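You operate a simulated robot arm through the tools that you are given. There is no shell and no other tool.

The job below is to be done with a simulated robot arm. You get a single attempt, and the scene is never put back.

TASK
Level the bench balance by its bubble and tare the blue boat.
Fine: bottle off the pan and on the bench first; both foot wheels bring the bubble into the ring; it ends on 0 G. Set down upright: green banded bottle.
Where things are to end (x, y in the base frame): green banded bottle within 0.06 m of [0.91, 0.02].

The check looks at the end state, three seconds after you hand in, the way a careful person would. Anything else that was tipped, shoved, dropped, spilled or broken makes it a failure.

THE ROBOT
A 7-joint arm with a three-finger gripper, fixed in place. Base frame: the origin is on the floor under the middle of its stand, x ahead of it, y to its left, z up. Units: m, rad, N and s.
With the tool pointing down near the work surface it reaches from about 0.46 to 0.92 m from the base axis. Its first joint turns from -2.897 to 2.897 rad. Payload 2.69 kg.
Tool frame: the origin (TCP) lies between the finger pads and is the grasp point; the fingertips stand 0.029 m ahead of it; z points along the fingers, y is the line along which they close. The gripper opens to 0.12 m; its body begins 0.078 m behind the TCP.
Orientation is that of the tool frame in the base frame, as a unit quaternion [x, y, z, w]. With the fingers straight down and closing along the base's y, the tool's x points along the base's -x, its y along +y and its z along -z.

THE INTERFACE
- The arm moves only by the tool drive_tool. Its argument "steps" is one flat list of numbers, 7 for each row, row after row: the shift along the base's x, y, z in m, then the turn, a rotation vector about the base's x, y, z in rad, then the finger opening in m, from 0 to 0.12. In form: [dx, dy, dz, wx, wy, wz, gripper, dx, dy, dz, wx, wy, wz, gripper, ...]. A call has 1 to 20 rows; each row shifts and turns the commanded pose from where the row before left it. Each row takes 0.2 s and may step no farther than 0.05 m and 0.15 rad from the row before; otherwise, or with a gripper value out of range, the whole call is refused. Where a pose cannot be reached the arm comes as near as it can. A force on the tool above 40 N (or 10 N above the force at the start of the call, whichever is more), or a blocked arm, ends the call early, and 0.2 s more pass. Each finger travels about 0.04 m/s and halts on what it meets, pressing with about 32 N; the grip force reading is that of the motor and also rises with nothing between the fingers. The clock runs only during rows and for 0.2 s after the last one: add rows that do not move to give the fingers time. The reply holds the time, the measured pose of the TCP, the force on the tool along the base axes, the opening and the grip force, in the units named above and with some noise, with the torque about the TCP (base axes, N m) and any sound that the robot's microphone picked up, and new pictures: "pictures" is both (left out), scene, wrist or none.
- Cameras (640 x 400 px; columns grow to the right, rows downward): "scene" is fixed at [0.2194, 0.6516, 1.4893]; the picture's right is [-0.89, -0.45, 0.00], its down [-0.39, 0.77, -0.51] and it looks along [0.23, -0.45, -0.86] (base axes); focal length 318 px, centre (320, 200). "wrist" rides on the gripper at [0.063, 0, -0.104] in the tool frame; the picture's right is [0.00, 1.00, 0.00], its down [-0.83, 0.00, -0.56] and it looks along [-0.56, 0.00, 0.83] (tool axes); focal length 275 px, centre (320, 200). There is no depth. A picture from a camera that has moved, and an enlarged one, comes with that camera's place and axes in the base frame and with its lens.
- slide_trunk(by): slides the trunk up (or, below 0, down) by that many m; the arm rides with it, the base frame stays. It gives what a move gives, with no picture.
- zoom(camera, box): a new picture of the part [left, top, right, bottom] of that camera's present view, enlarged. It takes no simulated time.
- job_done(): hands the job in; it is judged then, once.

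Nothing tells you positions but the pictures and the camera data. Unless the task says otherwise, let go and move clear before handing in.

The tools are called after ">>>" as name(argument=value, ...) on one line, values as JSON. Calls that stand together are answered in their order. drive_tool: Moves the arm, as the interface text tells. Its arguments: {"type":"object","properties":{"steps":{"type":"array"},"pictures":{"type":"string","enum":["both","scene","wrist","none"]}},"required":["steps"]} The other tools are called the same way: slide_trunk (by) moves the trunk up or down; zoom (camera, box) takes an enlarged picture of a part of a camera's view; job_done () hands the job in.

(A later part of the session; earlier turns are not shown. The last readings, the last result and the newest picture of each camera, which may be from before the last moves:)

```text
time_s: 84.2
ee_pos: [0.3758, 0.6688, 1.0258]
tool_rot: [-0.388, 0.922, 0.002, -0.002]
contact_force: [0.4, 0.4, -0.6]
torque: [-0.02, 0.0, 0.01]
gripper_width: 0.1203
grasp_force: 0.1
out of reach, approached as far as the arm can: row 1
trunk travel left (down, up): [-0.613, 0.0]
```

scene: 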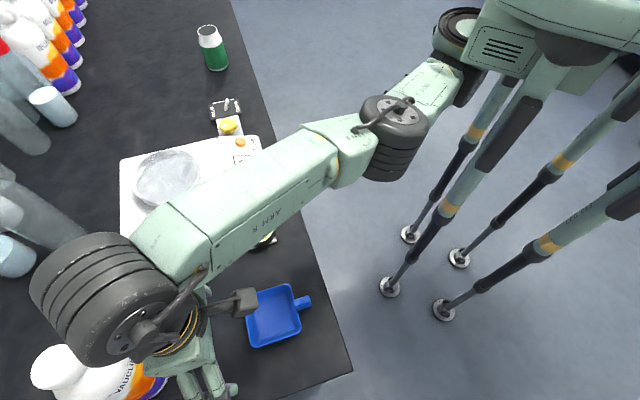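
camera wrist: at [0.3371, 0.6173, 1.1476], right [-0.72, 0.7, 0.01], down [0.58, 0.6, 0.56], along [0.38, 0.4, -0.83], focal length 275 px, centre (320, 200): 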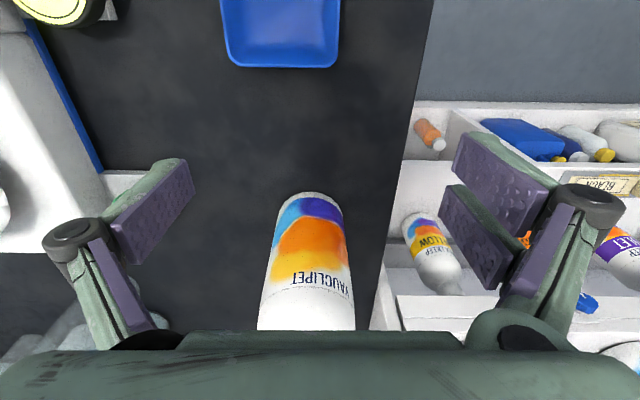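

The arm slides on a fixed-distance sphere, so it is exactly straight. Tiny inward steps should let the elbow bend gradually.

>>> drive_tool(steps=[-0.0003, -0.0014, -0.0004, 0, 0, 0, 0.12, -0.0003, -0.0014, -0.0004, 0, 0, 0, 0.12, -0.0003, -0.0014, -0.0004, 0, 0, 0, 0.12, -0.0003, -0.0014, -0.0004, 0, 0, 0, 0.12, -0.0003, -0.0014, -0.0004, 0, 0, 0, 0.12, -0.0003, -0.0014, -0.0004, 0, 0, 0, 0.12, -0.0003, -0.0014, -0.0004, 0, 0, 0, 0.12, -0.0003, -0.0014, -0.0004, 0, 0, 0, 0.12, -0.0003, -0.0014, -0.0004, 0, 0, 0, 0.12, -0.0003, -0.0014, -0.0004, 0, 0, 0, 0.12, -0.0003, -0.0014, -0.0004, 0, 0, 0, 0.12, -0.0003, -0.0014, -0.0004, 0, 0, 0, 0.12, 0, 0, 0, 0, 0, 0, 0.12], pictures="none")

```text
time_s: 87.0
ee_pos: [0.3762, 0.6687, 1.0269]
tool_rot: [-0.387, 0.922, 0.002, -0.003]
contact_force: [-1.0, -0.3, -0.7]
torque: [-0.02, 0.02, -0.01]
gripper_width: 0.1201
grasp_force: 0.1
out of reach, approached as far as the arm can: row 2, 4, 6, 8, 11
trunk travel left (down, up): [-0.613, 0.0]
```

The solver seems pinned at the straight-arm singularity. I'll try several larger inward rows in a row, kept short so that if it frees up the hand only travels over empty bench above the boat.

>>> drive_tool(steps=[-0.0096, -0.045, -0.012, 0, 0, 0, 0.12, -0.0096, -0.045, -0.012, 0, 0, 0, 0.12, -0.0096, -0.045, -0.012, 0, 0, 0, 0.12], pictures="none")

```text
time_s: 87.8
ee_pos: [0.3482, 0.5335, 0.9901]
tool_rot: [-0.382, 0.924, 0.004, -0.004]
contact_force: [-7.5, -3.0, -1.8]
torque: [0.31, -0.77, 0.03]
gripper_width: 0.1197
grasp_force: 0.1
out of reach, approached as far as the arm can: row 1
trunk travel left (down, up): [-0.613, 0.0]
```

It freed up and the hand moved inward. There is a small force reading, so I'll look right away.

>>> drive_tool(steps=[0, 0, 0, 0, 0, 0, 0.12])

```text
time_s: 88.2
ee_pos: [0.3457, 0.5306, 0.9906]
tool_rot: [-0.387, 0.922, 0.002, -0.001]
contact_force: [-0.2, 0.4, 0.4]
torque: [0.0, -0.02, 0.0]
gripper_width: 0.1203
grasp_force: 0.1
trunk travel left (down, up): [-0.613, 0.0]
camera wrist: at [0.3031, 0.4868, 1.0947], right [-0.72, 0.7, 0.01], down [0.58, 0.59, 0.56], along [0.38, 0.4, -0.83], focal length 275 px, centre (320, 200)
```

scene: 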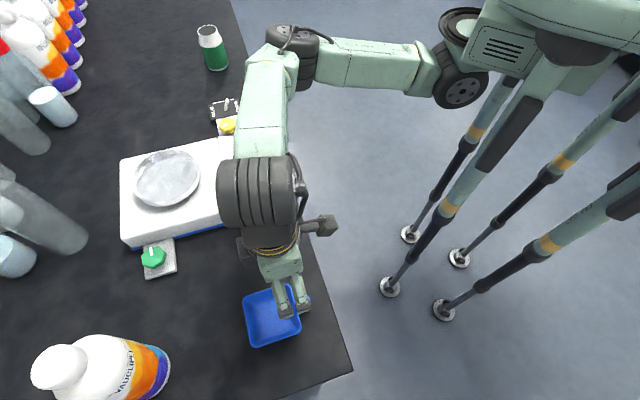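
wrist: 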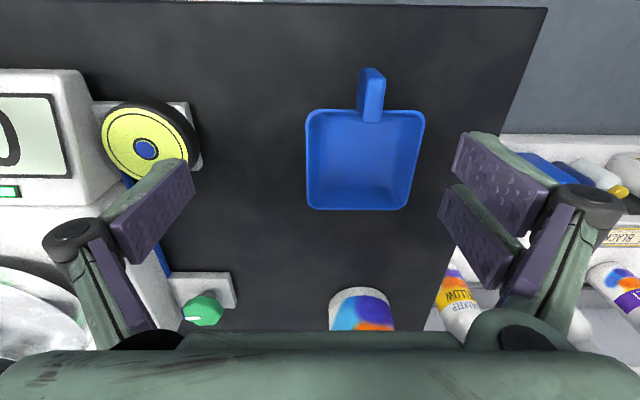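

The arm is bent properly again, nothing was touched, and the bubble still shows in the ring. The boat centre is at about (0.347, 0.588), about 0.095 m square and aligned with the hand. I'll move above it.

>>> drive_tool(steps=[0.0003, 0.019, 0, 0, 0, 0, 0.12, 0.0003, 0.019, 0, 0, 0, 0, 0.12, 0.0003, 0.0183, 0, 0, 0, 0, 0.12, 0, 0, 0, 0, 0, 0, 0.12])

>>> zoom(camera="wrist", box=[160, 0, 480, 200])

>>> zoom(camera="scene", box=[100, 80, 300, 205])

```text
time_s: 89.2
ee_pos: [0.3472, 0.5877, 0.9895]
tool_rot: [-0.388, 0.922, 0.003, -0.001]
contact_force: [-0.2, -0.1, -0.7]
torque: [-0.03, 0.02, -0.02]
gripper_width: 0.1197
grasp_force: 0.0
trunk travel left (down, up): [-0.613, 0.0]
camera wrist: at [0.3044, 0.5442, 1.094], right [-0.72, 0.7, 0.01], down [0.58, 0.59, 0.56], along [0.38, 0.4, -0.83], focal length 275 px, centre (320, 200)
```

scene: 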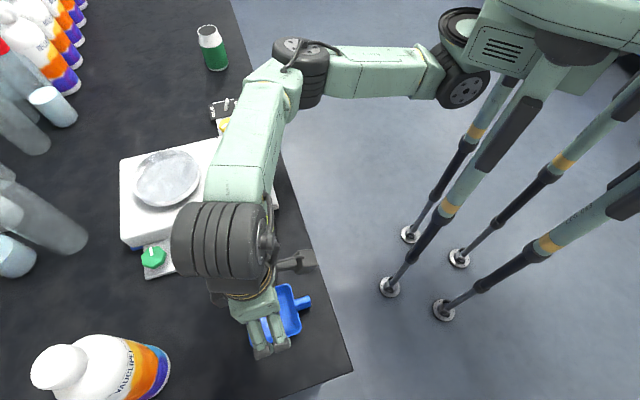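
wrist: 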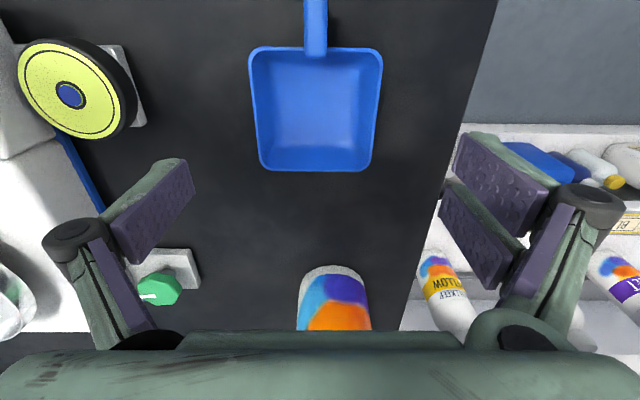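

```text
2.00 times, centred on (320, 100) of wrist
camera zoom: at [0.3044, 0.5442, 1.094], right [-0.72, 0.7, 0.01], down [0.58, 0.59, 0.56], along [0.38, 0.4, -0.83], focal length 551 px, centre (320, 400)
```

zoom: 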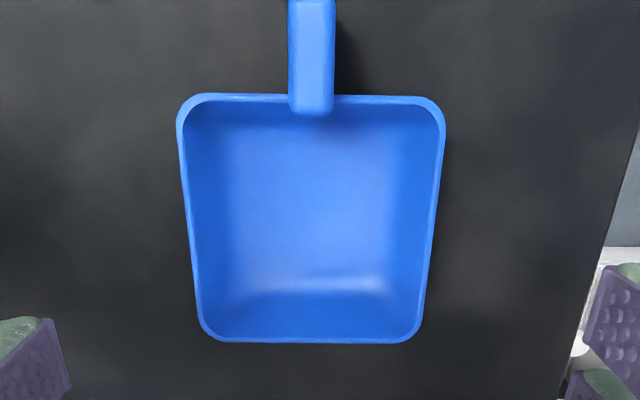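

```text
3.20 times, centred on (200, 142) of scene
camera zoom: at [0.2194, 0.6516, 1.4893], right [-0.89, -0.45, 0.0], down [-0.39, 0.77, -0.51], along [0.23, -0.45, -0.86], focal length 1016 px, centre (704, 384)
```

zoom: 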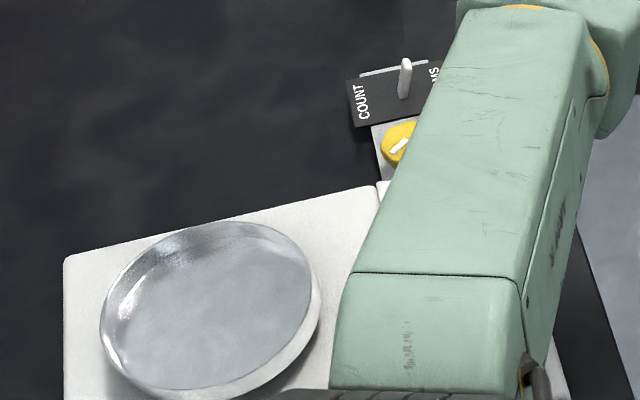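

>>> drive_tool(steps=[0.0013, -0.0013, -0.02, 0, 0, 0, 0.12, 0.0012, -0.0012, -0.02, 0, 0, 0, 0.12, 0, 0, -0.02, 0, 0, 0, 0.12, 0, 0, -0.01, 0, 0, 0, 0.12, 0, 0, 0, 0, 0, 0, 0.12])

>>> zoom(camera="scene", box=[210, 250, 338, 350])

```text
time_s: 90.4
ee_pos: [0.3514, 0.5864, 0.9204]
tool_rot: [-0.387, 0.922, 0.002, -0.001]
contact_force: [0.5, -0.5, -0.9]
torque: [0.01, -0.01, -0.01]
gripper_width: 0.1199
grasp_force: 0.0
trunk travel left (down, up): [-0.613, 0.0]
camera wrist: at [0.3073, 0.5411, 1.024], right [-0.72, 0.7, 0.01], down [0.58, 0.59, 0.56], along [0.38, 0.4, -0.83], focal length 275 px, centre (320, 200)
```

scene: 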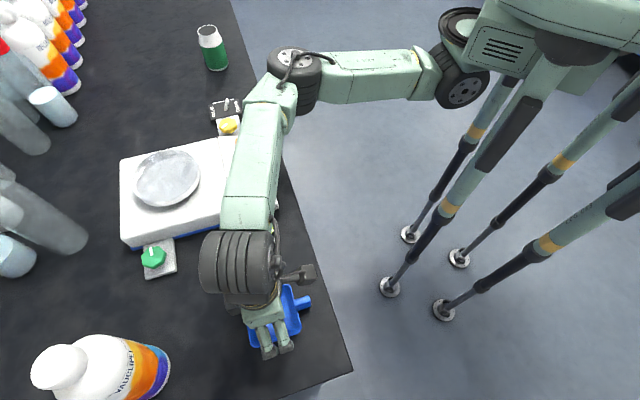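
wrist: 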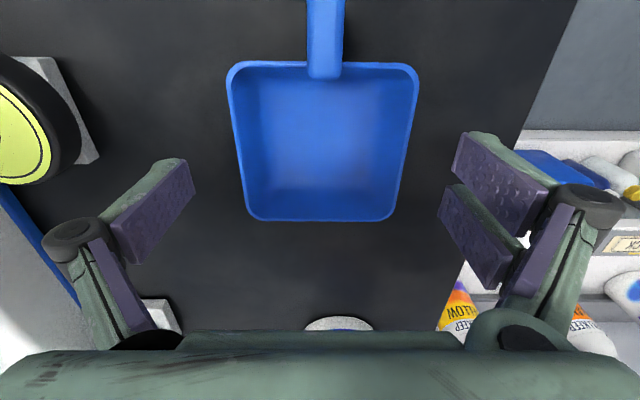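

```text
4.00 times, centred on (274, 300) of scene
camera zoom: at [0.2194, 0.6516, 1.4893], right [-0.89, -0.45, 0.0], down [-0.39, 0.77, -0.51], along [0.23, -0.45, -0.86], focal length 1270 px, centre (504, -200)
```

zoom: 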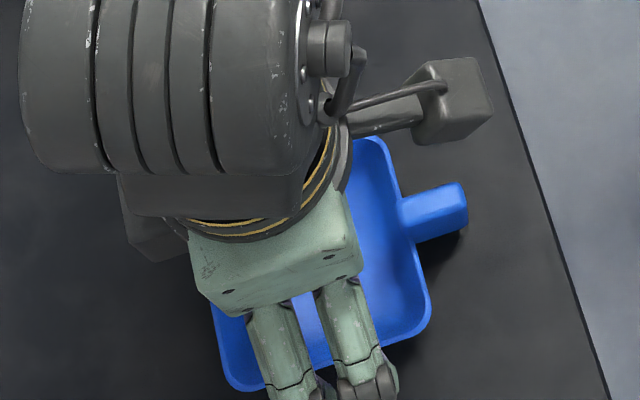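

>>> drive_tool(steps=[0, 0, -0.012, 0, 0, 0, 0.12, 0, 0, -0.012, 0, 0, 0, 0.12, 0, 0, -0.008, 0, 0, 0, 0.12, 0, 0, 0, 0, 0, 0, 0.12], pictures="wrist")

>>> zoom(camera="wrist", box=[120, 0, 520, 250])

```text
time_s: 91.4
ee_pos: [0.3505, 0.5847, 0.8887]
tool_rot: [-0.387, 0.922, 0.003, 0.0]
contact_force: [-0.6, -0.1, 0.2]
torque: [0.0, -0.01, 0.04]
gripper_width: 0.12
grasp_force: 0.2
trunk travel left (down, up): [-0.613, 0.0]
camera wrist: at [0.3075, 0.5407, 0.9918], right [-0.72, 0.7, 0.01], down [0.58, 0.59, 0.56], along [0.38, 0.4, -0.83], focal length 275 px, centre (320, 200)
```

wrist: 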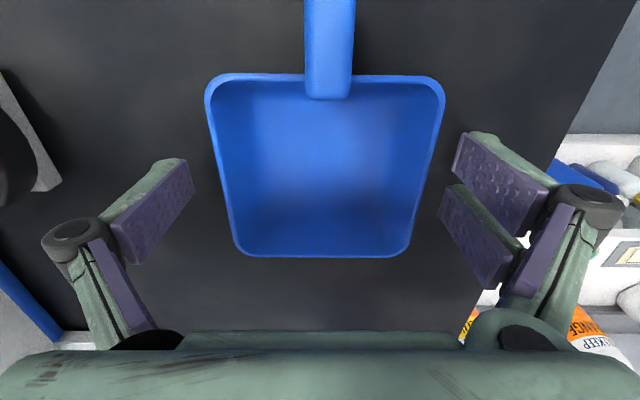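

```text
1.60 times, centred on (320, 125) of wrist
camera zoom: at [0.3075, 0.5407, 0.9918], right [-0.72, 0.7, 0.01], down [0.58, 0.59, 0.56], along [0.38, 0.4, -0.83], focal length 440 px, centre (320, 320)
```

zoom: 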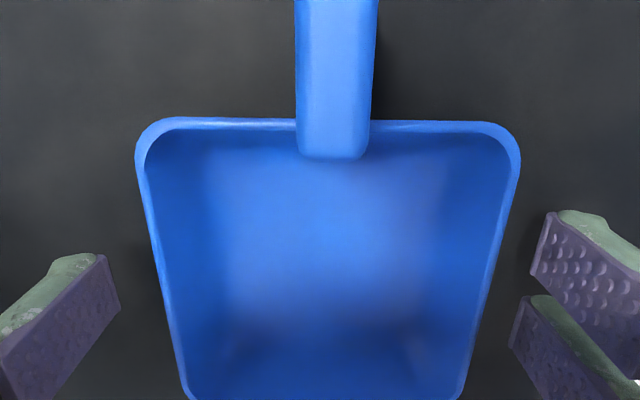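

The boat's rim is at about z 0.877, 0.093 m wide and centred between the fingers. I'll close on its side walls.

>>> drive_tool(steps=[0, 0, -0.003, 0, 0, 0, 0.11, 0, 0, 0, 0, 0, 0, 0.1, 0, 0, 0, 0, 0, 0, 0.085, 0, 0, 0, 0, 0, 0, 0.08, 0, 0, 0, 0, 0, 0, 0.08, 0, 0, 0, 0, 0, 0, 0.08])

```text
time_s: 92.8
ee_pos: [0.3512, 0.5858, 0.8864]
tool_rot: [-0.387, 0.922, 0.004, -0.001]
contact_force: [-1.1, 1.7, 5.8]
torque: [-0.02, 0.04, -0.04]
gripper_width: 0.092
grasp_force: 32.2
trunk travel left (down, up): [-0.613, 0.0]
camera wrist: at [0.3072, 0.541, 0.9895], right [-0.72, 0.7, 0.01], down [0.58, 0.59, 0.56], along [0.38, 0.4, -0.83], focal length 275 px, centre (320, 200)
```

scene: 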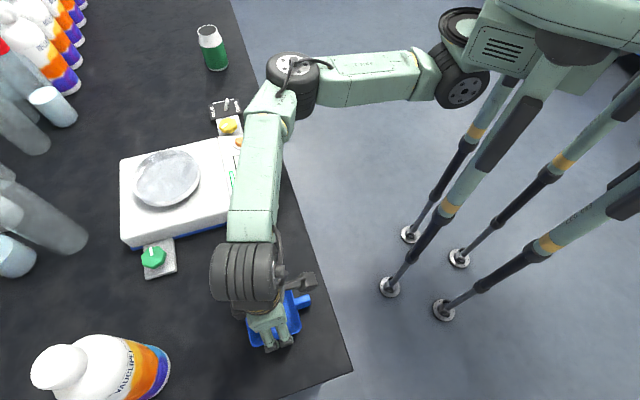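
wrist: 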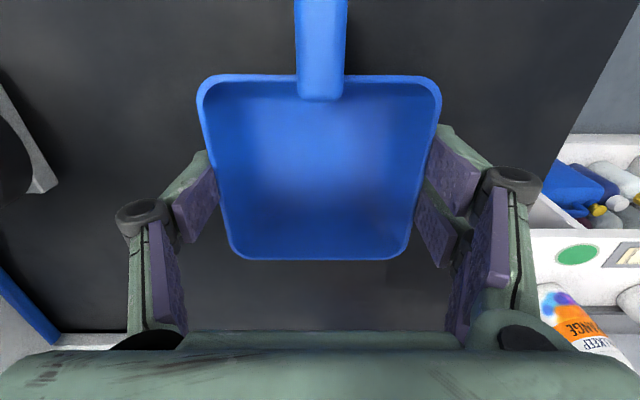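

Gripped on the boat. I'll lift slowly and check it comes up level.

>>> drive_tool(steps=[0, 0, 0.01, 0, 0, 0, 0.08, 0, 0, 0.015, 0, 0, 0, 0.08, 0, 0, 0.02, 0, 0, 0, 0.08, 0, 0, 0.02, 0, 0, 0, 0.08, 0, 0, 0, 0, 0, 0, 0.08])

>>> zoom(camera="scene", box=[190, 230, 340, 350])

```text
time_s: 94.0
ee_pos: [0.3502, 0.5863, 0.9501]
tool_rot: [-0.387, 0.922, 0.004, -0.001]
contact_force: [0.1, -0.1, 0.5]
torque: [-0.03, -0.01, 0.02]
gripper_width: 0.0916
grasp_force: 32.2
trunk travel left (down, up): [-0.613, 0.0]
camera wrist: at [0.3073, 0.5417, 1.054], right [-0.72, 0.7, 0.01], down [0.58, 0.59, 0.56], along [0.38, 0.4, -0.83], focal length 275 px, centre (320, 200)
```

scene: 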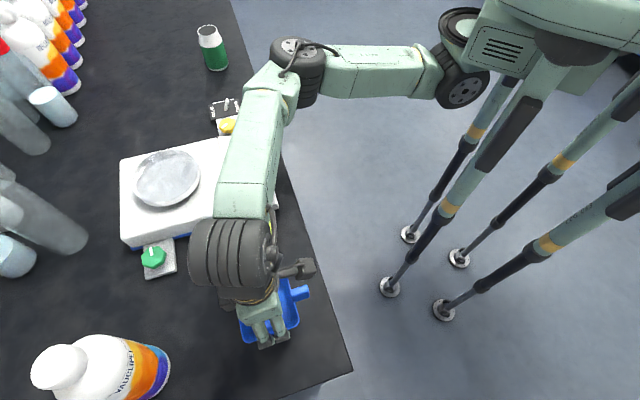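
wrist: 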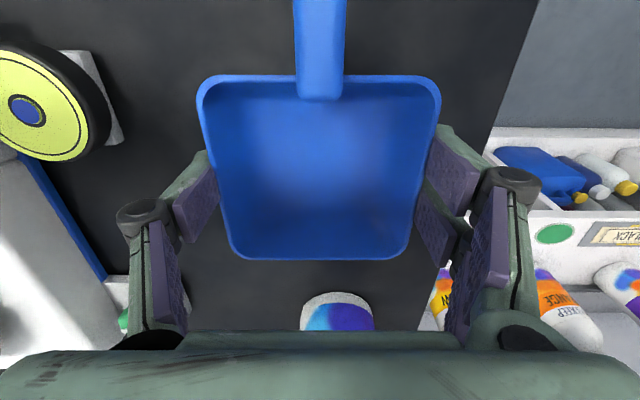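

```text
3.33 times, centred on (265, 290) of scene
camera zoom: at [0.2194, 0.6516, 1.4893], right [-0.89, -0.45, 0.0], down [-0.39, 0.77, -0.51], along [0.23, -0.45, -0.86], focal length 1058 px, centre (503, -100)
```

zoom: 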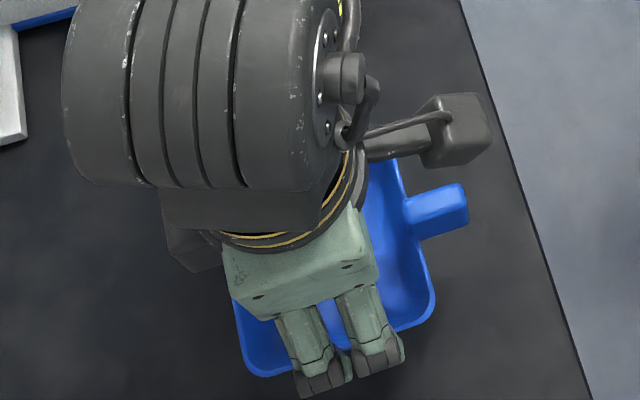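

The boat lifts level (no tilt). From the bottle heights, the pan floor should put the TCP near z 0.968 when the boat touches. I'll raise it and carry it over to the pan centre near (0.683, 0.457).

>>> drive_tool(steps=[0, 0, 0.035, 0, 0, 0, 0.08, 0, 0, 0.035, 0, 0, 0, 0.08, 0.037, -0.0144, 0.01, 0, 0, 0, 0.08, 0.037, -0.0144, 0, 0, 0, 0, 0.08, 0.037, -0.0144, 0, 0, 0, 0, 0.08, 0.037, -0.0144, 0, 0, 0, 0, 0.08, 0.037, -0.0144, 0, 0, 0, 0, 0.08, 0, 0, 0, 0, 0, 0, 0.08])

```text
time_s: 95.8
ee_pos: [0.5354, 0.5132, 1.0302]
tool_rot: [-0.387, 0.922, 0.003, -0.001]
contact_force: [0.4, 1.0, -0.2]
torque: [0.0, 0.01, 0.0]
gripper_width: 0.0916
grasp_force: 32.3
trunk travel left (down, up): [-0.613, 0.0]
camera wrist: at [0.492, 0.4697, 1.1338], right [-0.72, 0.7, 0.01], down [0.58, 0.59, 0.56], along [0.38, 0.4, -0.83], focal length 275 px, centre (320, 200)
```

scene: 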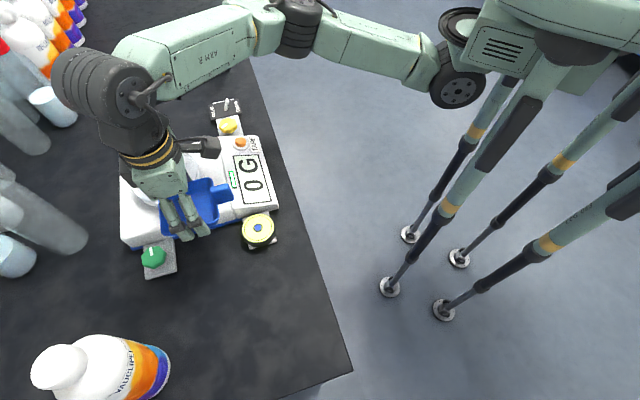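
wrist: 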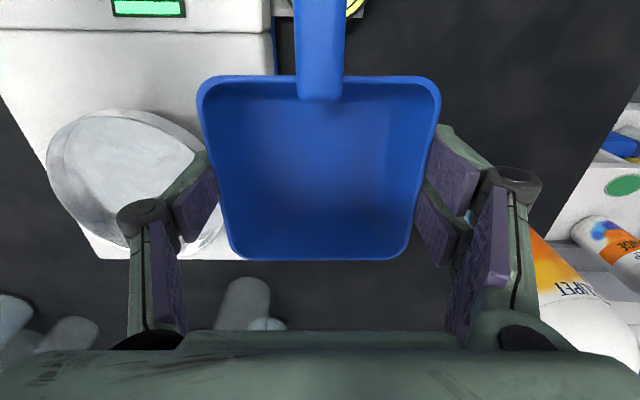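

The display now reads 0 G with the empty, levelled pan. I'll continue to above the pan centre.

>>> drive_tool(steps=[0.037, -0.014, 0, 0, 0, 0, 0.08, 0.037, -0.014, 0, 0, 0, 0, 0.08, 0.037, -0.014, 0, 0, 0, 0, 0.08, 0.0366, -0.014, 0, 0, 0, 0, 0.08, 0, 0, 0, 0, 0, 0, 0.08])

>>> zoom(camera="scene", box=[90, 100, 250, 240])

```text
time_s: 97.0
ee_pos: [0.6837, 0.4579, 1.0297]
tool_rot: [-0.388, 0.922, 0.003, -0.001]
contact_force: [-0.2, 0.1, -1.4]
torque: [-0.03, 0.0, -0.03]
gripper_width: 0.0916
grasp_force: 31.7
trunk travel left (down, up): [-0.613, 0.0]
camera wrist: at [0.6398, 0.4129, 1.1335], right [-0.72, 0.7, 0.01], down [0.58, 0.59, 0.56], along [0.38, 0.4, -0.83], focal length 275 px, centre (320, 200)
```

scene: 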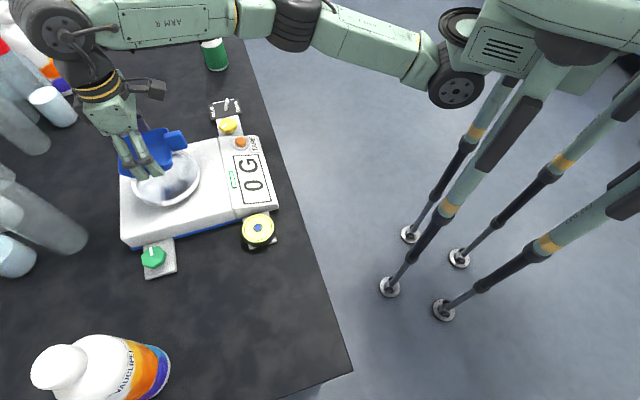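
wrist: 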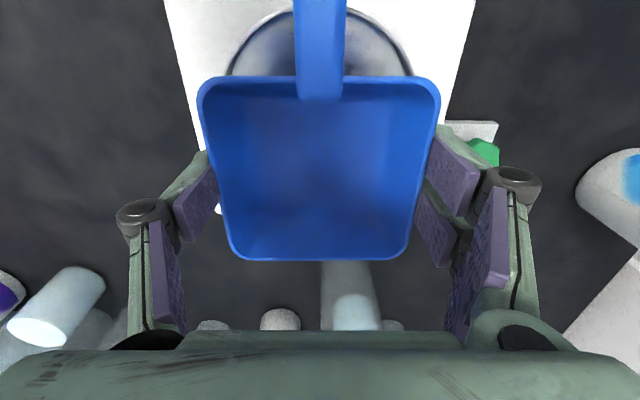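

```text
2.86 times, centred on (170, 170) of scene
camera zoom: at [0.2194, 0.6516, 1.4893], right [-0.89, -0.45, 0.0], down [-0.39, 0.77, -0.51], along [0.23, -0.45, -0.86], focal length 907 px, centre (749, 286)
```

zoom: 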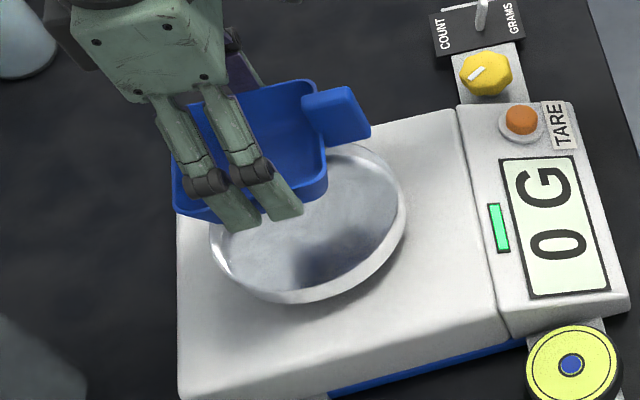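

The boat is centred over the pan laterally, and a 3 mm shift along its length centres it fully. I'll lower it gradually.

>>> drive_tool(steps=[0.002, 0.002, -0.015, 0, 0, 0, 0.08, 0, 0, -0.015, 0, 0, 0, 0.08, 0, 0, -0.008, 0, 0, 0, 0.08, 0, 0, -0.005, 0, 0, 0, 0.08, 0, 0, 0, 0, 0, 0, 0.08])

>>> zoom(camera="scene", box=[90, 100, 250, 240])

```text
time_s: 98.2
ee_pos: [0.6852, 0.4609, 0.9875]
tool_rot: [-0.387, 0.922, 0.003, -0.001]
contact_force: [1.2, -0.3, -0.1]
torque: [-0.01, 0.0, 0.01]
gripper_width: 0.0915
grasp_force: 32.5
trunk travel left (down, up): [-0.613, 0.0]
camera wrist: at [0.6421, 0.4151, 1.0905], right [-0.72, 0.7, 0.01], down [0.58, 0.59, 0.56], along [0.38, 0.4, -0.83], focal length 275 px, centre (320, 200)
```

scene: 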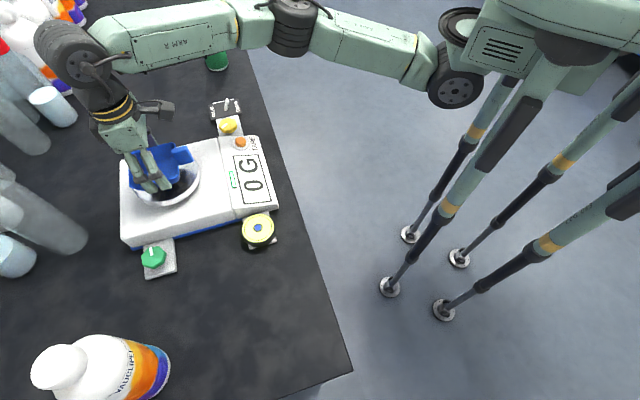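
wrist: 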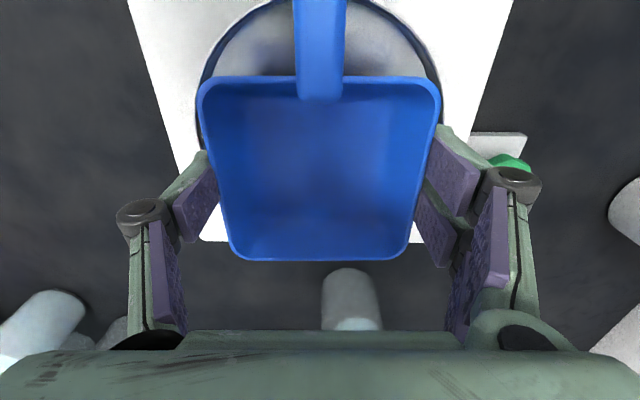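

```text
2.86 times, centred on (170, 170) of scene
camera zoom: at [0.2194, 0.6516, 1.4893], right [-0.89, -0.45, 0.0], down [-0.39, 0.77, -0.51], along [0.23, -0.45, -0.86], focal length 907 px, centre (749, 286)
```

zoom: 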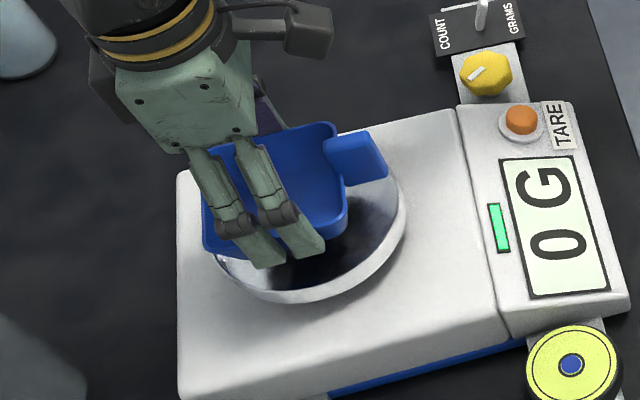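

>>> drive_tool(steps=[0, 0, -0.004, 0, 0, 0, 0.08, 0, 0, -0.004, 0, 0, 0, 0.08, 0, 0, -0.003, 0, 0, 0, 0.08, 0, 0, 0, 0, 0, 0, 0.08], pictures="none")

>>> zoom(camera="scene", box=[90, 100, 250, 240])

```text
time_s: 99.2
ee_pos: [0.685, 0.4601, 0.9754]
tool_rot: [-0.387, 0.922, 0.004, -0.001]
contact_force: [-0.3, -0.2, 0.0]
torque: [0.01, 0.02, -0.02]
gripper_width: 0.0913
grasp_force: 32.0
trunk travel left (down, up): [-0.613, 0.0]
```

```text
2.86 times, centred on (170, 170) of scene
camera zoom: at [0.2194, 0.6516, 1.4893], right [-0.89, -0.45, 0.0], down [-0.39, 0.77, -0.51], along [0.23, -0.45, -0.86], focal length 907 px, centre (749, 286)
```

zoom: 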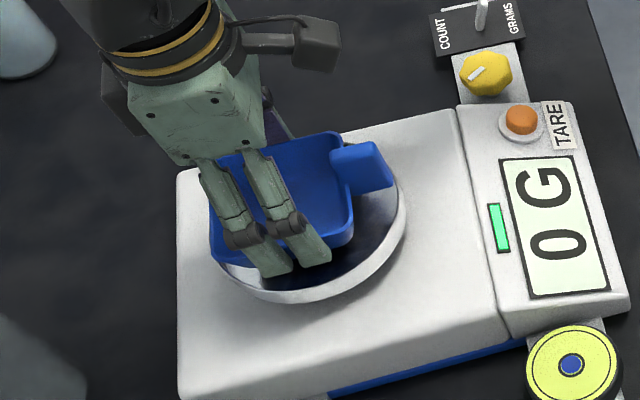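

>>> drive_tool(steps=[0, 0, -0.003, 0, 0, 0, 0.08, 0, 0, -0.003, 0, 0, 0, 0.08, 0, 0, 0, 0, 0, 0, 0.08], pictures="none")

>>> zoom(camera="scene", box=[90, 100, 250, 240])

```text
time_s: 100.0
ee_pos: [0.685, 0.459, 0.9703]
tool_rot: [-0.387, 0.922, 0.002, -0.001]
contact_force: [0.1, -0.1, -0.9]
torque: [-0.01, -0.01, 0.02]
gripper_width: 0.0914
grasp_force: 32.3
trunk travel left (down, up): [-0.613, 0.0]
```

```text
2.86 times, centred on (170, 170) of scene
camera zoom: at [0.2194, 0.6516, 1.4893], right [-0.89, -0.45, 0.0], down [-0.39, 0.77, -0.51], along [0.23, -0.45, -0.86], focal length 907 px, centre (749, 286)
```

zoom: 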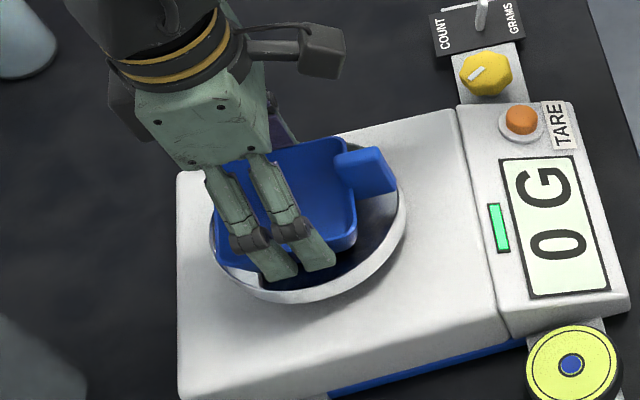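

>>> zoom(camera="wrist", box=[120, 0, 520, 250])

>>> zoom(camera="scene", box=[130, 125, 210, 205])

```text
1.60 times, centred on (320, 125) of wrist
camera zoom: at [0.6416, 0.4147, 1.0736], right [-0.72, 0.7, 0.01], down [0.58, 0.59, 0.56], along [0.38, 0.4, -0.83], focal length 440 px, centre (320, 320)
```

zoom: 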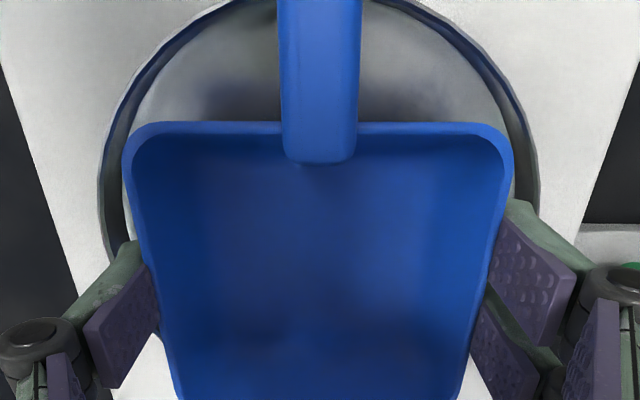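

```text
5.00 times, centred on (170, 165) of scene
camera zoom: at [0.2194, 0.6516, 1.4893], right [-0.89, -0.45, 0.0], down [-0.39, 0.77, -0.51], along [0.23, -0.45, -0.86], focal length 1588 px, centre (1070, 375)
```

zoom: 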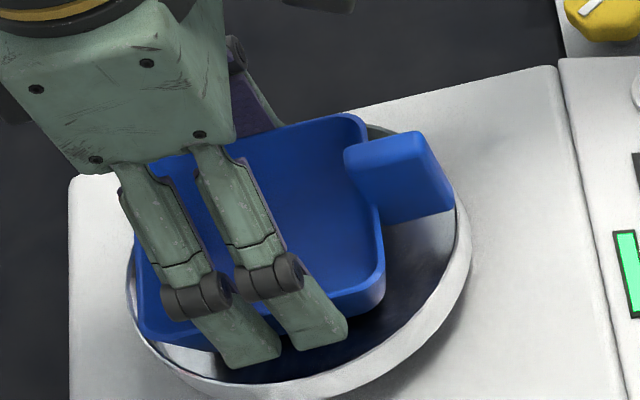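

The wrist view shows the boat about 3 mm too far along the length. I'll shift back slightly and continue lowering.

>>> drive_tool(steps=[-0.0025, -0.0025, 0.001, 0, 0, 0, 0.08, 0, 0, -0.003, 0, 0, 0, 0.08, 0, 0, -0.002, 0, 0, 0, 0.08, 0, 0, 0, 0, 0, 0, 0.08], pictures="none")

>>> zoom(camera="scene", box=[130, 125, 290, 225])

```text
time_s: 101.0
ee_pos: [0.6832, 0.4569, 0.9664]
tool_rot: [-0.387, 0.922, 0.003, -0.001]
contact_force: [1.1, 0.5, 3.8]
torque: [0.0, 0.15, 0.01]
gripper_width: 0.0916
grasp_force: 31.9
trunk travel left (down, up): [-0.613, 0.0]
```

```text
4.00 times, centred on (210, 175) of scene
camera zoom: at [0.2194, 0.6516, 1.4893], right [-0.89, -0.45, 0.0], down [-0.39, 0.77, -0.51], along [0.23, -0.45, -0.86], focal length 1270 px, centre (760, 300)
```

zoom: 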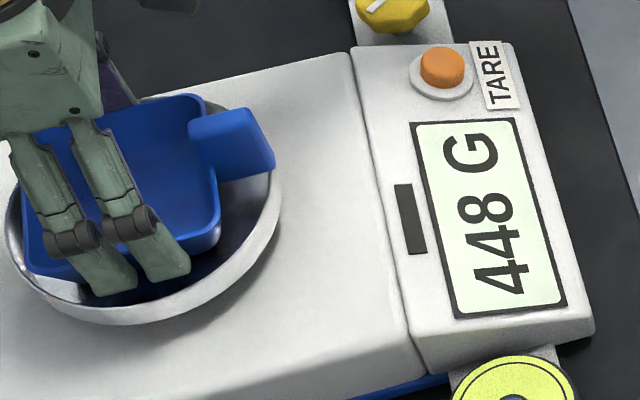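

Contact: the display jumped to 448 G with light pressing, at the expected height for the pan floor. I'll release with only a small opening, so the fingertips don't bump the pan rim, then lift straight up.

>>> drive_tool(steps=[0, 0, 0.0005, 0, 0, 0, 0.09, 0, 0, 0, 0, 0, 0, 0.094, 0, 0, 0, 0, 0, 0, 0.097, 0, 0, 0, 0, 0, 0, 0.097, 0, 0, 0, 0, 0, 0, 0.097])

>>> zoom(camera="scene", box=[110, 125, 270, 225])

>>> zoom(camera="wrist", box=[120, 0, 520, 250])

```text
time_s: 102.2
ee_pos: [0.6826, 0.4578, 0.9658]
tool_rot: [-0.388, 0.922, 0.003, -0.002]
contact_force: [-0.1, -1.3, 0.7]
torque: [0.01, -0.01, 0.01]
gripper_width: 0.097
grasp_force: 0.1
trunk travel left (down, up): [-0.613, 0.0]
camera wrist: at [0.6395, 0.4127, 1.0704], right [-0.72, 0.7, 0.01], down [0.58, 0.59, 0.56], along [0.38, 0.4, -0.83], focal length 275 px, centre (320, 200)
```

scene: 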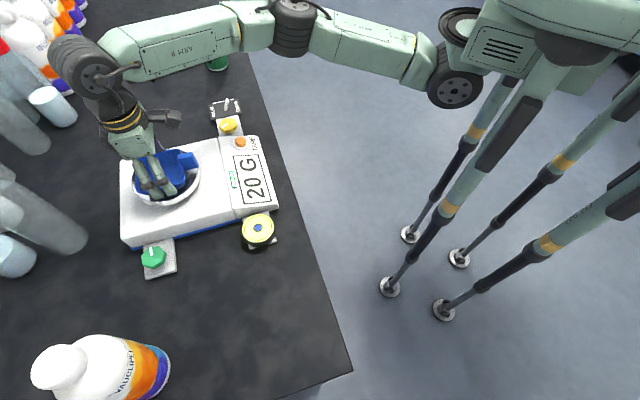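
wrist: 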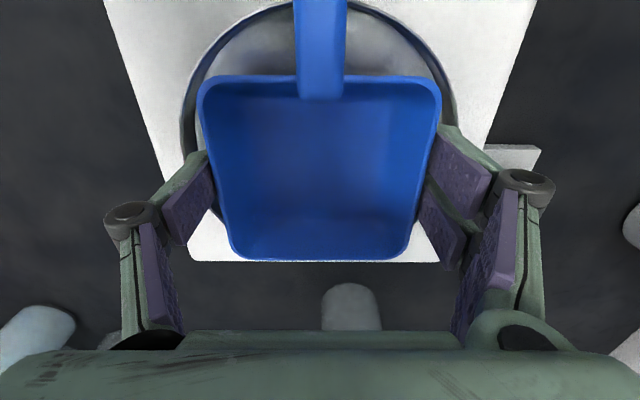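

```text
4.00 times, centred on (190, 175) of scene
camera zoom: at [0.2194, 0.6516, 1.4893], right [-0.89, -0.45, 0.0], down [-0.39, 0.77, -0.51], along [0.23, -0.45, -0.86], focal length 1270 px, centre (840, 300)
```

zoom: 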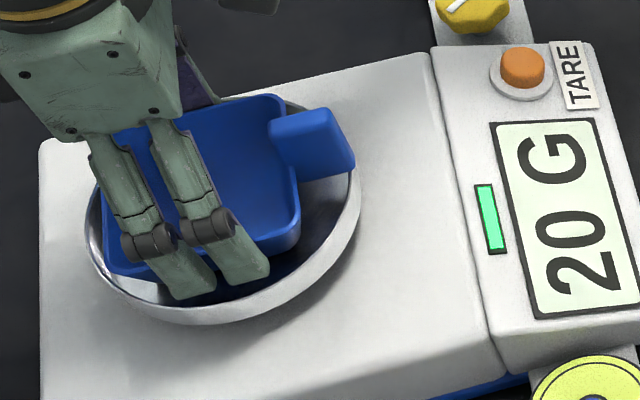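

```text
1.60 times, centred on (320, 125) of wrist
camera zoom: at [0.6395, 0.4127, 1.0704], right [-0.72, 0.7, 0.01], down [0.58, 0.59, 0.56], along [0.38, 0.4, -0.83], focal length 440 px, centre (320, 320)
```

zoom: 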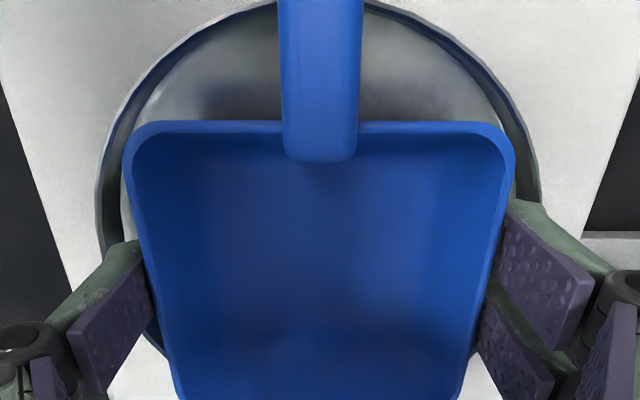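

The boat sits on the pan and the display reads a stable 20 G. I'll rise a little, then open wider once the tips are above the rim, then lift clear.

>>> drive_tool(steps=[0, 0, 0.004, 0, 0, 0, 0.098, 0, 0, 0.005, 0, 0, 0, 0.102, 0, 0, 0.006, 0, 0, 0, 0.108, 0, 0, 0.01, 0, 0, 0, 0.115, 0, 0, 0.015, 0, 0, 0, 0.115, 0, 0, 0.015, 0, 0, 0, 0.115, 0, 0, 0, 0, 0, 0, 0.115])

>>> zoom(camera="scene", box=[110, 125, 270, 225])

```text
time_s: 103.8
ee_pos: [0.684, 0.4575, 1.0216]
tool_rot: [-0.388, 0.922, 0.002, -0.001]
contact_force: [-0.1, -0.6, -0.7]
torque: [-0.04, -0.01, -0.04]
gripper_width: 0.115
grasp_force: 0.1
trunk travel left (down, up): [-0.613, 0.0]
camera wrist: at [0.6396, 0.4125, 1.1254], right [-0.72, 0.7, 0.01], down [0.58, 0.59, 0.56], along [0.38, 0.4, -0.83], focal length 275 px, centre (320, 200)
```

scene: 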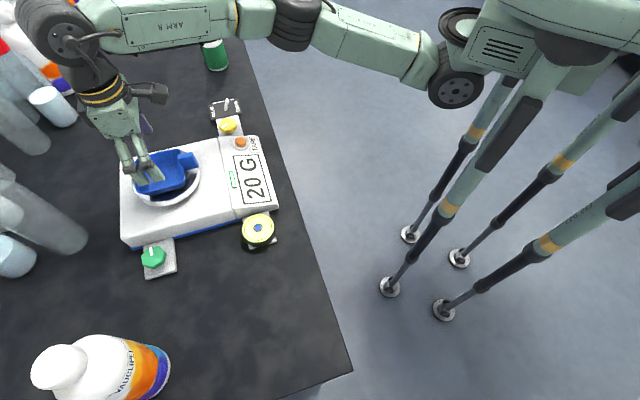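
wrist: 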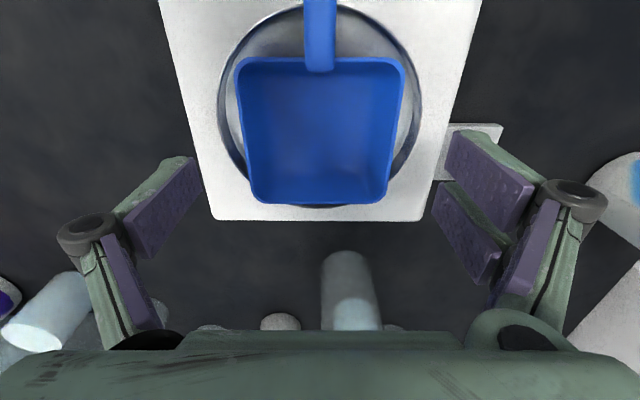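

```text
4.00 times, centred on (190, 175) of scene
camera zoom: at [0.2194, 0.6516, 1.4893], right [-0.89, -0.45, 0.0], down [-0.39, 0.77, -0.51], along [0.23, -0.45, -0.86], focal length 1270 px, centre (840, 300)
```

zoom: 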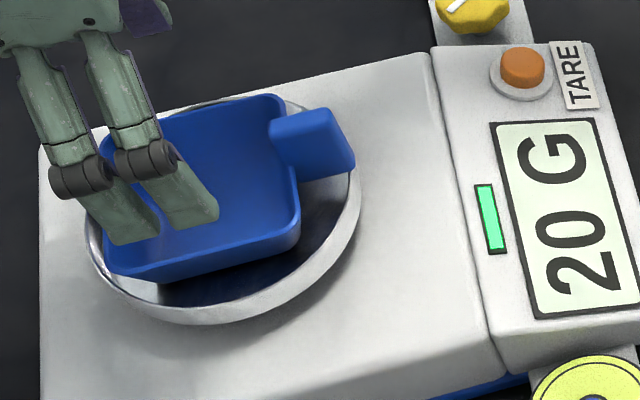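

The boat rests flat in the pan and the display holds a steady 20 G. I'll move over the tare button near (0.614, 0.290) with the fingers closing into a fist.

>>> drive_tool(steps=[0, 0, 0.01, 0, 0, 0, 0.115, -0.014, -0.0335, 0, 0, 0, 0, 0.115, -0.014, -0.0335, 0, 0, 0, 0, 0.1, -0.014, -0.0335, 0, 0, 0, 0, 0.06, -0.014, -0.0335, 0, 0, 0, 0, 0.03, -0.014, -0.0335, 0, 0, 0, 0, 0.0, 0, 0, 0, 0, 0, 0, 0.0, 0, 0, 0, 0, 0, 0, 0.0, 0, 0, 0, 0, 0, 0, 0.0])

>>> zoom(camera="wrist", box=[200, 50, 440, 200])

```text
time_s: 105.8
ee_pos: [0.6128, 0.2894, 1.0303]
tool_rot: [-0.387, 0.922, 0.004, -0.002]
contact_force: [-0.2, 0.8, 0.0]
torque: [0.01, 0.02, 0.01]
gripper_width: 0.003
grasp_force: 1.7
trunk travel left (down, up): [-0.613, 0.0]
camera wrist: at [0.5694, 0.245, 1.1349], right [-0.72, 0.7, 0.01], down [0.58, 0.59, 0.56], along [0.38, 0.4, -0.83], focal length 275 px, centre (320, 200)
```

scene: 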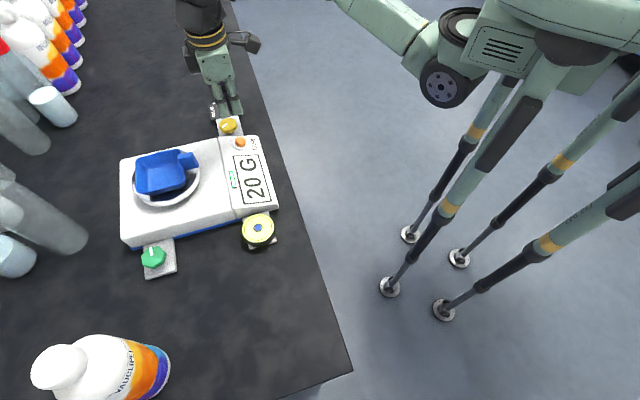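
wrist: 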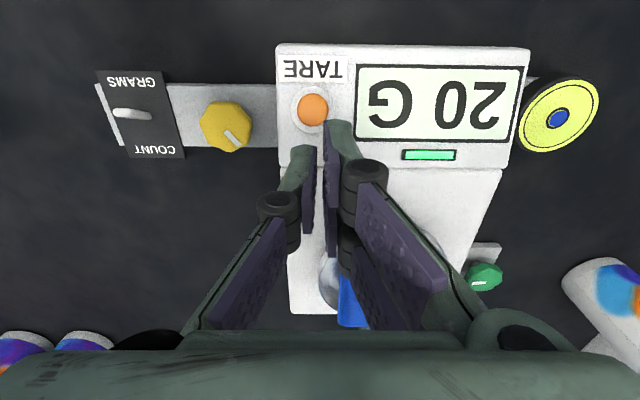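

```text
2.67 times, centred on (320, 125) of wrist
camera zoom: at [0.5694, 0.245, 1.1349], right [-0.72, 0.7, 0.01], down [0.58, 0.59, 0.56], along [0.38, 0.4, -0.83], focal length 734 px, centre (320, 400)
```

zoom: 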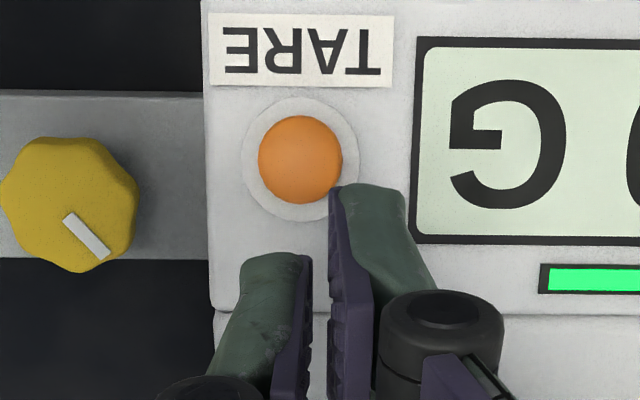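

The tare button is at about (0.615, 0.284). I'll shift onto it and descend with the closed fingertips, checking force near contact.

>>> drive_tool(steps=[0.0024, -0.0058, -0.02, 0, 0, 0, 0.0, 0, 0, -0.02, 0, 0, 0, 0.0, 0, 0, -0.02, 0, 0, 0, 0.0, 0, 0, -0.012, 0, 0, 0, 0.0, 0, 0, 0, 0, 0, 0, 0.0])

>>> zoom(camera="scene", box=[200, 100, 296, 180])

>>> zoom(camera="wrist", box=[200, 50, 440, 200])

```text
time_s: 107.0
ee_pos: [0.6155, 0.2834, 0.9592]
tool_rot: [-0.387, 0.922, 0.003, -0.001]
contact_force: [0.1, 0.5, 0.5]
torque: [0.01, 0.0, 0.03]
gripper_width: 0.0002
grasp_force: 28.6
trunk travel left (down, up): [-0.613, 0.0]
camera wrist: at [0.5716, 0.2393, 1.063], right [-0.72, 0.7, 0.01], down [0.58, 0.59, 0.56], along [0.38, 0.4, -0.83], focal length 275 px, centre (320, 200)
```

scene: 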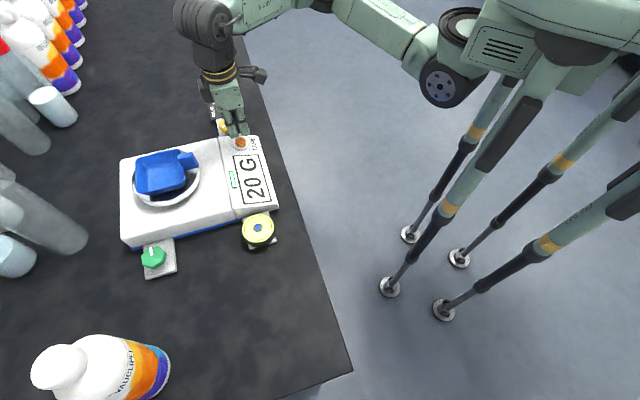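
wrist: 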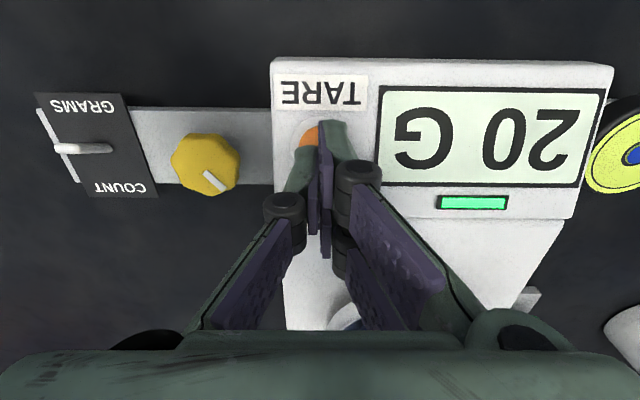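

```text
5.00 times, centred on (248, 140) of scene
camera zoom: at [0.2194, 0.6516, 1.4893], right [-0.89, -0.45, 0.0], down [-0.39, 0.77, -0.51], along [0.23, -0.45, -0.86], focal length 1588 px, centre (680, 500)
```

zoom: 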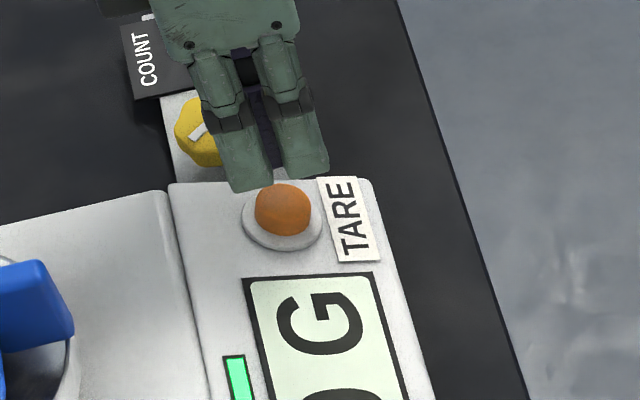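

```text
2.67 times, centred on (320, 125) of wrist
camera zoom: at [0.5716, 0.2393, 1.063], right [-0.72, 0.7, 0.01], down [0.58, 0.59, 0.56], along [0.38, 0.4, -0.83], focal length 734 px, centre (320, 400)
```

zoom: 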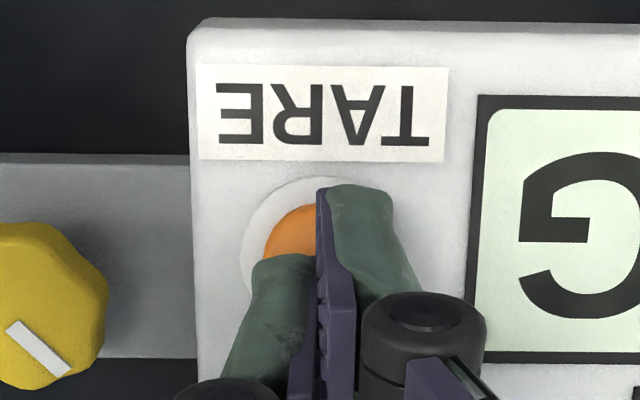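

>>> drive_tool(steps=[-0.0014, -0.0014, -0.006, 0, 0, 0, 0.0, 0, 0, -0.005, 0, 0, 0, 0.0, 0, 0, 0, 0, 0, 0, 0.0], pictures="none")

```text
time_s: 107.8
ee_pos: [0.6146, 0.2825, 0.949]
tool_rot: [-0.387, 0.922, 0.004, -0.001]
contact_force: [-0.4, 0.0, -0.2]
torque: [-0.01, 0.02, 0.01]
gripper_width: 0.0
grasp_force: 28.6
trunk travel left (down, up): [-0.613, 0.0]
```

>>> drive_tool(steps=[0, 0, -0.003, 0, 0, 0, 0.0, 0, 0, -0.003, 0, 0, 0, 0.0, 0, 0, 0, 0, 0, 0, 0.0], pictures="none")

>>> zoom(camera="scene", box=[200, 110, 296, 210])

```text
time_s: 108.6
ee_pos: [0.6128, 0.2815, 0.9425]
tool_rot: [-0.387, 0.922, 0.003, -0.001]
contact_force: [-0.5, 1.1, -0.3]
torque: [0.0, 0.0, -0.04]
gripper_width: 0.0004
grasp_force: 29.2
trunk travel left (down, up): [-0.613, 0.0]
```

```text
4.00 times, centred on (248, 160) of scene
camera zoom: at [0.2194, 0.6516, 1.4893], right [-0.89, -0.45, 0.0], down [-0.39, 0.77, -0.51], along [0.23, -0.45, -0.86], focal length 1270 px, centre (608, 360)
```

zoom: 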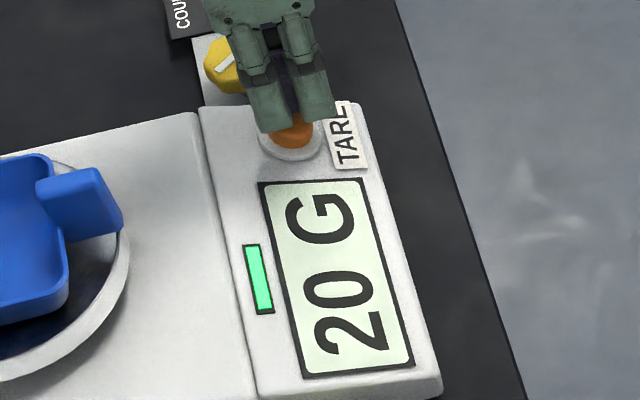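

>>> drive_tool(steps=[0, 0, -0.003, 0, 0, 0, 0.0, 0, 0, -0.003, 0, 0, 0, 0.0, 0, 0, 0, 0, 0, 0, 0.0], pictures="none")

>>> zoom(camera="scene", box=[200, 110, 296, 210])

```text
time_s: 109.4
ee_pos: [0.6142, 0.2834, 0.9364]
tool_rot: [-0.387, 0.922, 0.002, -0.001]
contact_force: [2.2, 1.6, 4.9]
torque: [0.1, -0.12, -0.02]
gripper_width: 0.0002
grasp_force: 28.7
trunk travel left (down, up): [-0.613, 0.0]
heard: click
```

```text
4.00 times, centred on (248, 160) of scene
camera zoom: at [0.2194, 0.6516, 1.4893], right [-0.89, -0.45, 0.0], down [-0.39, 0.77, -0.51], along [0.23, -0.45, -0.86], focal length 1270 px, centre (608, 360)
```

zoom: 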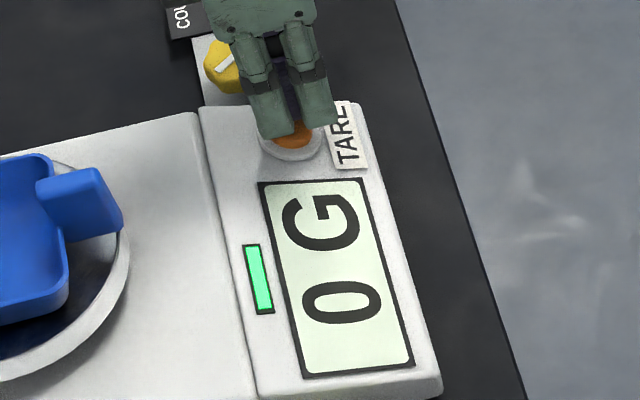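

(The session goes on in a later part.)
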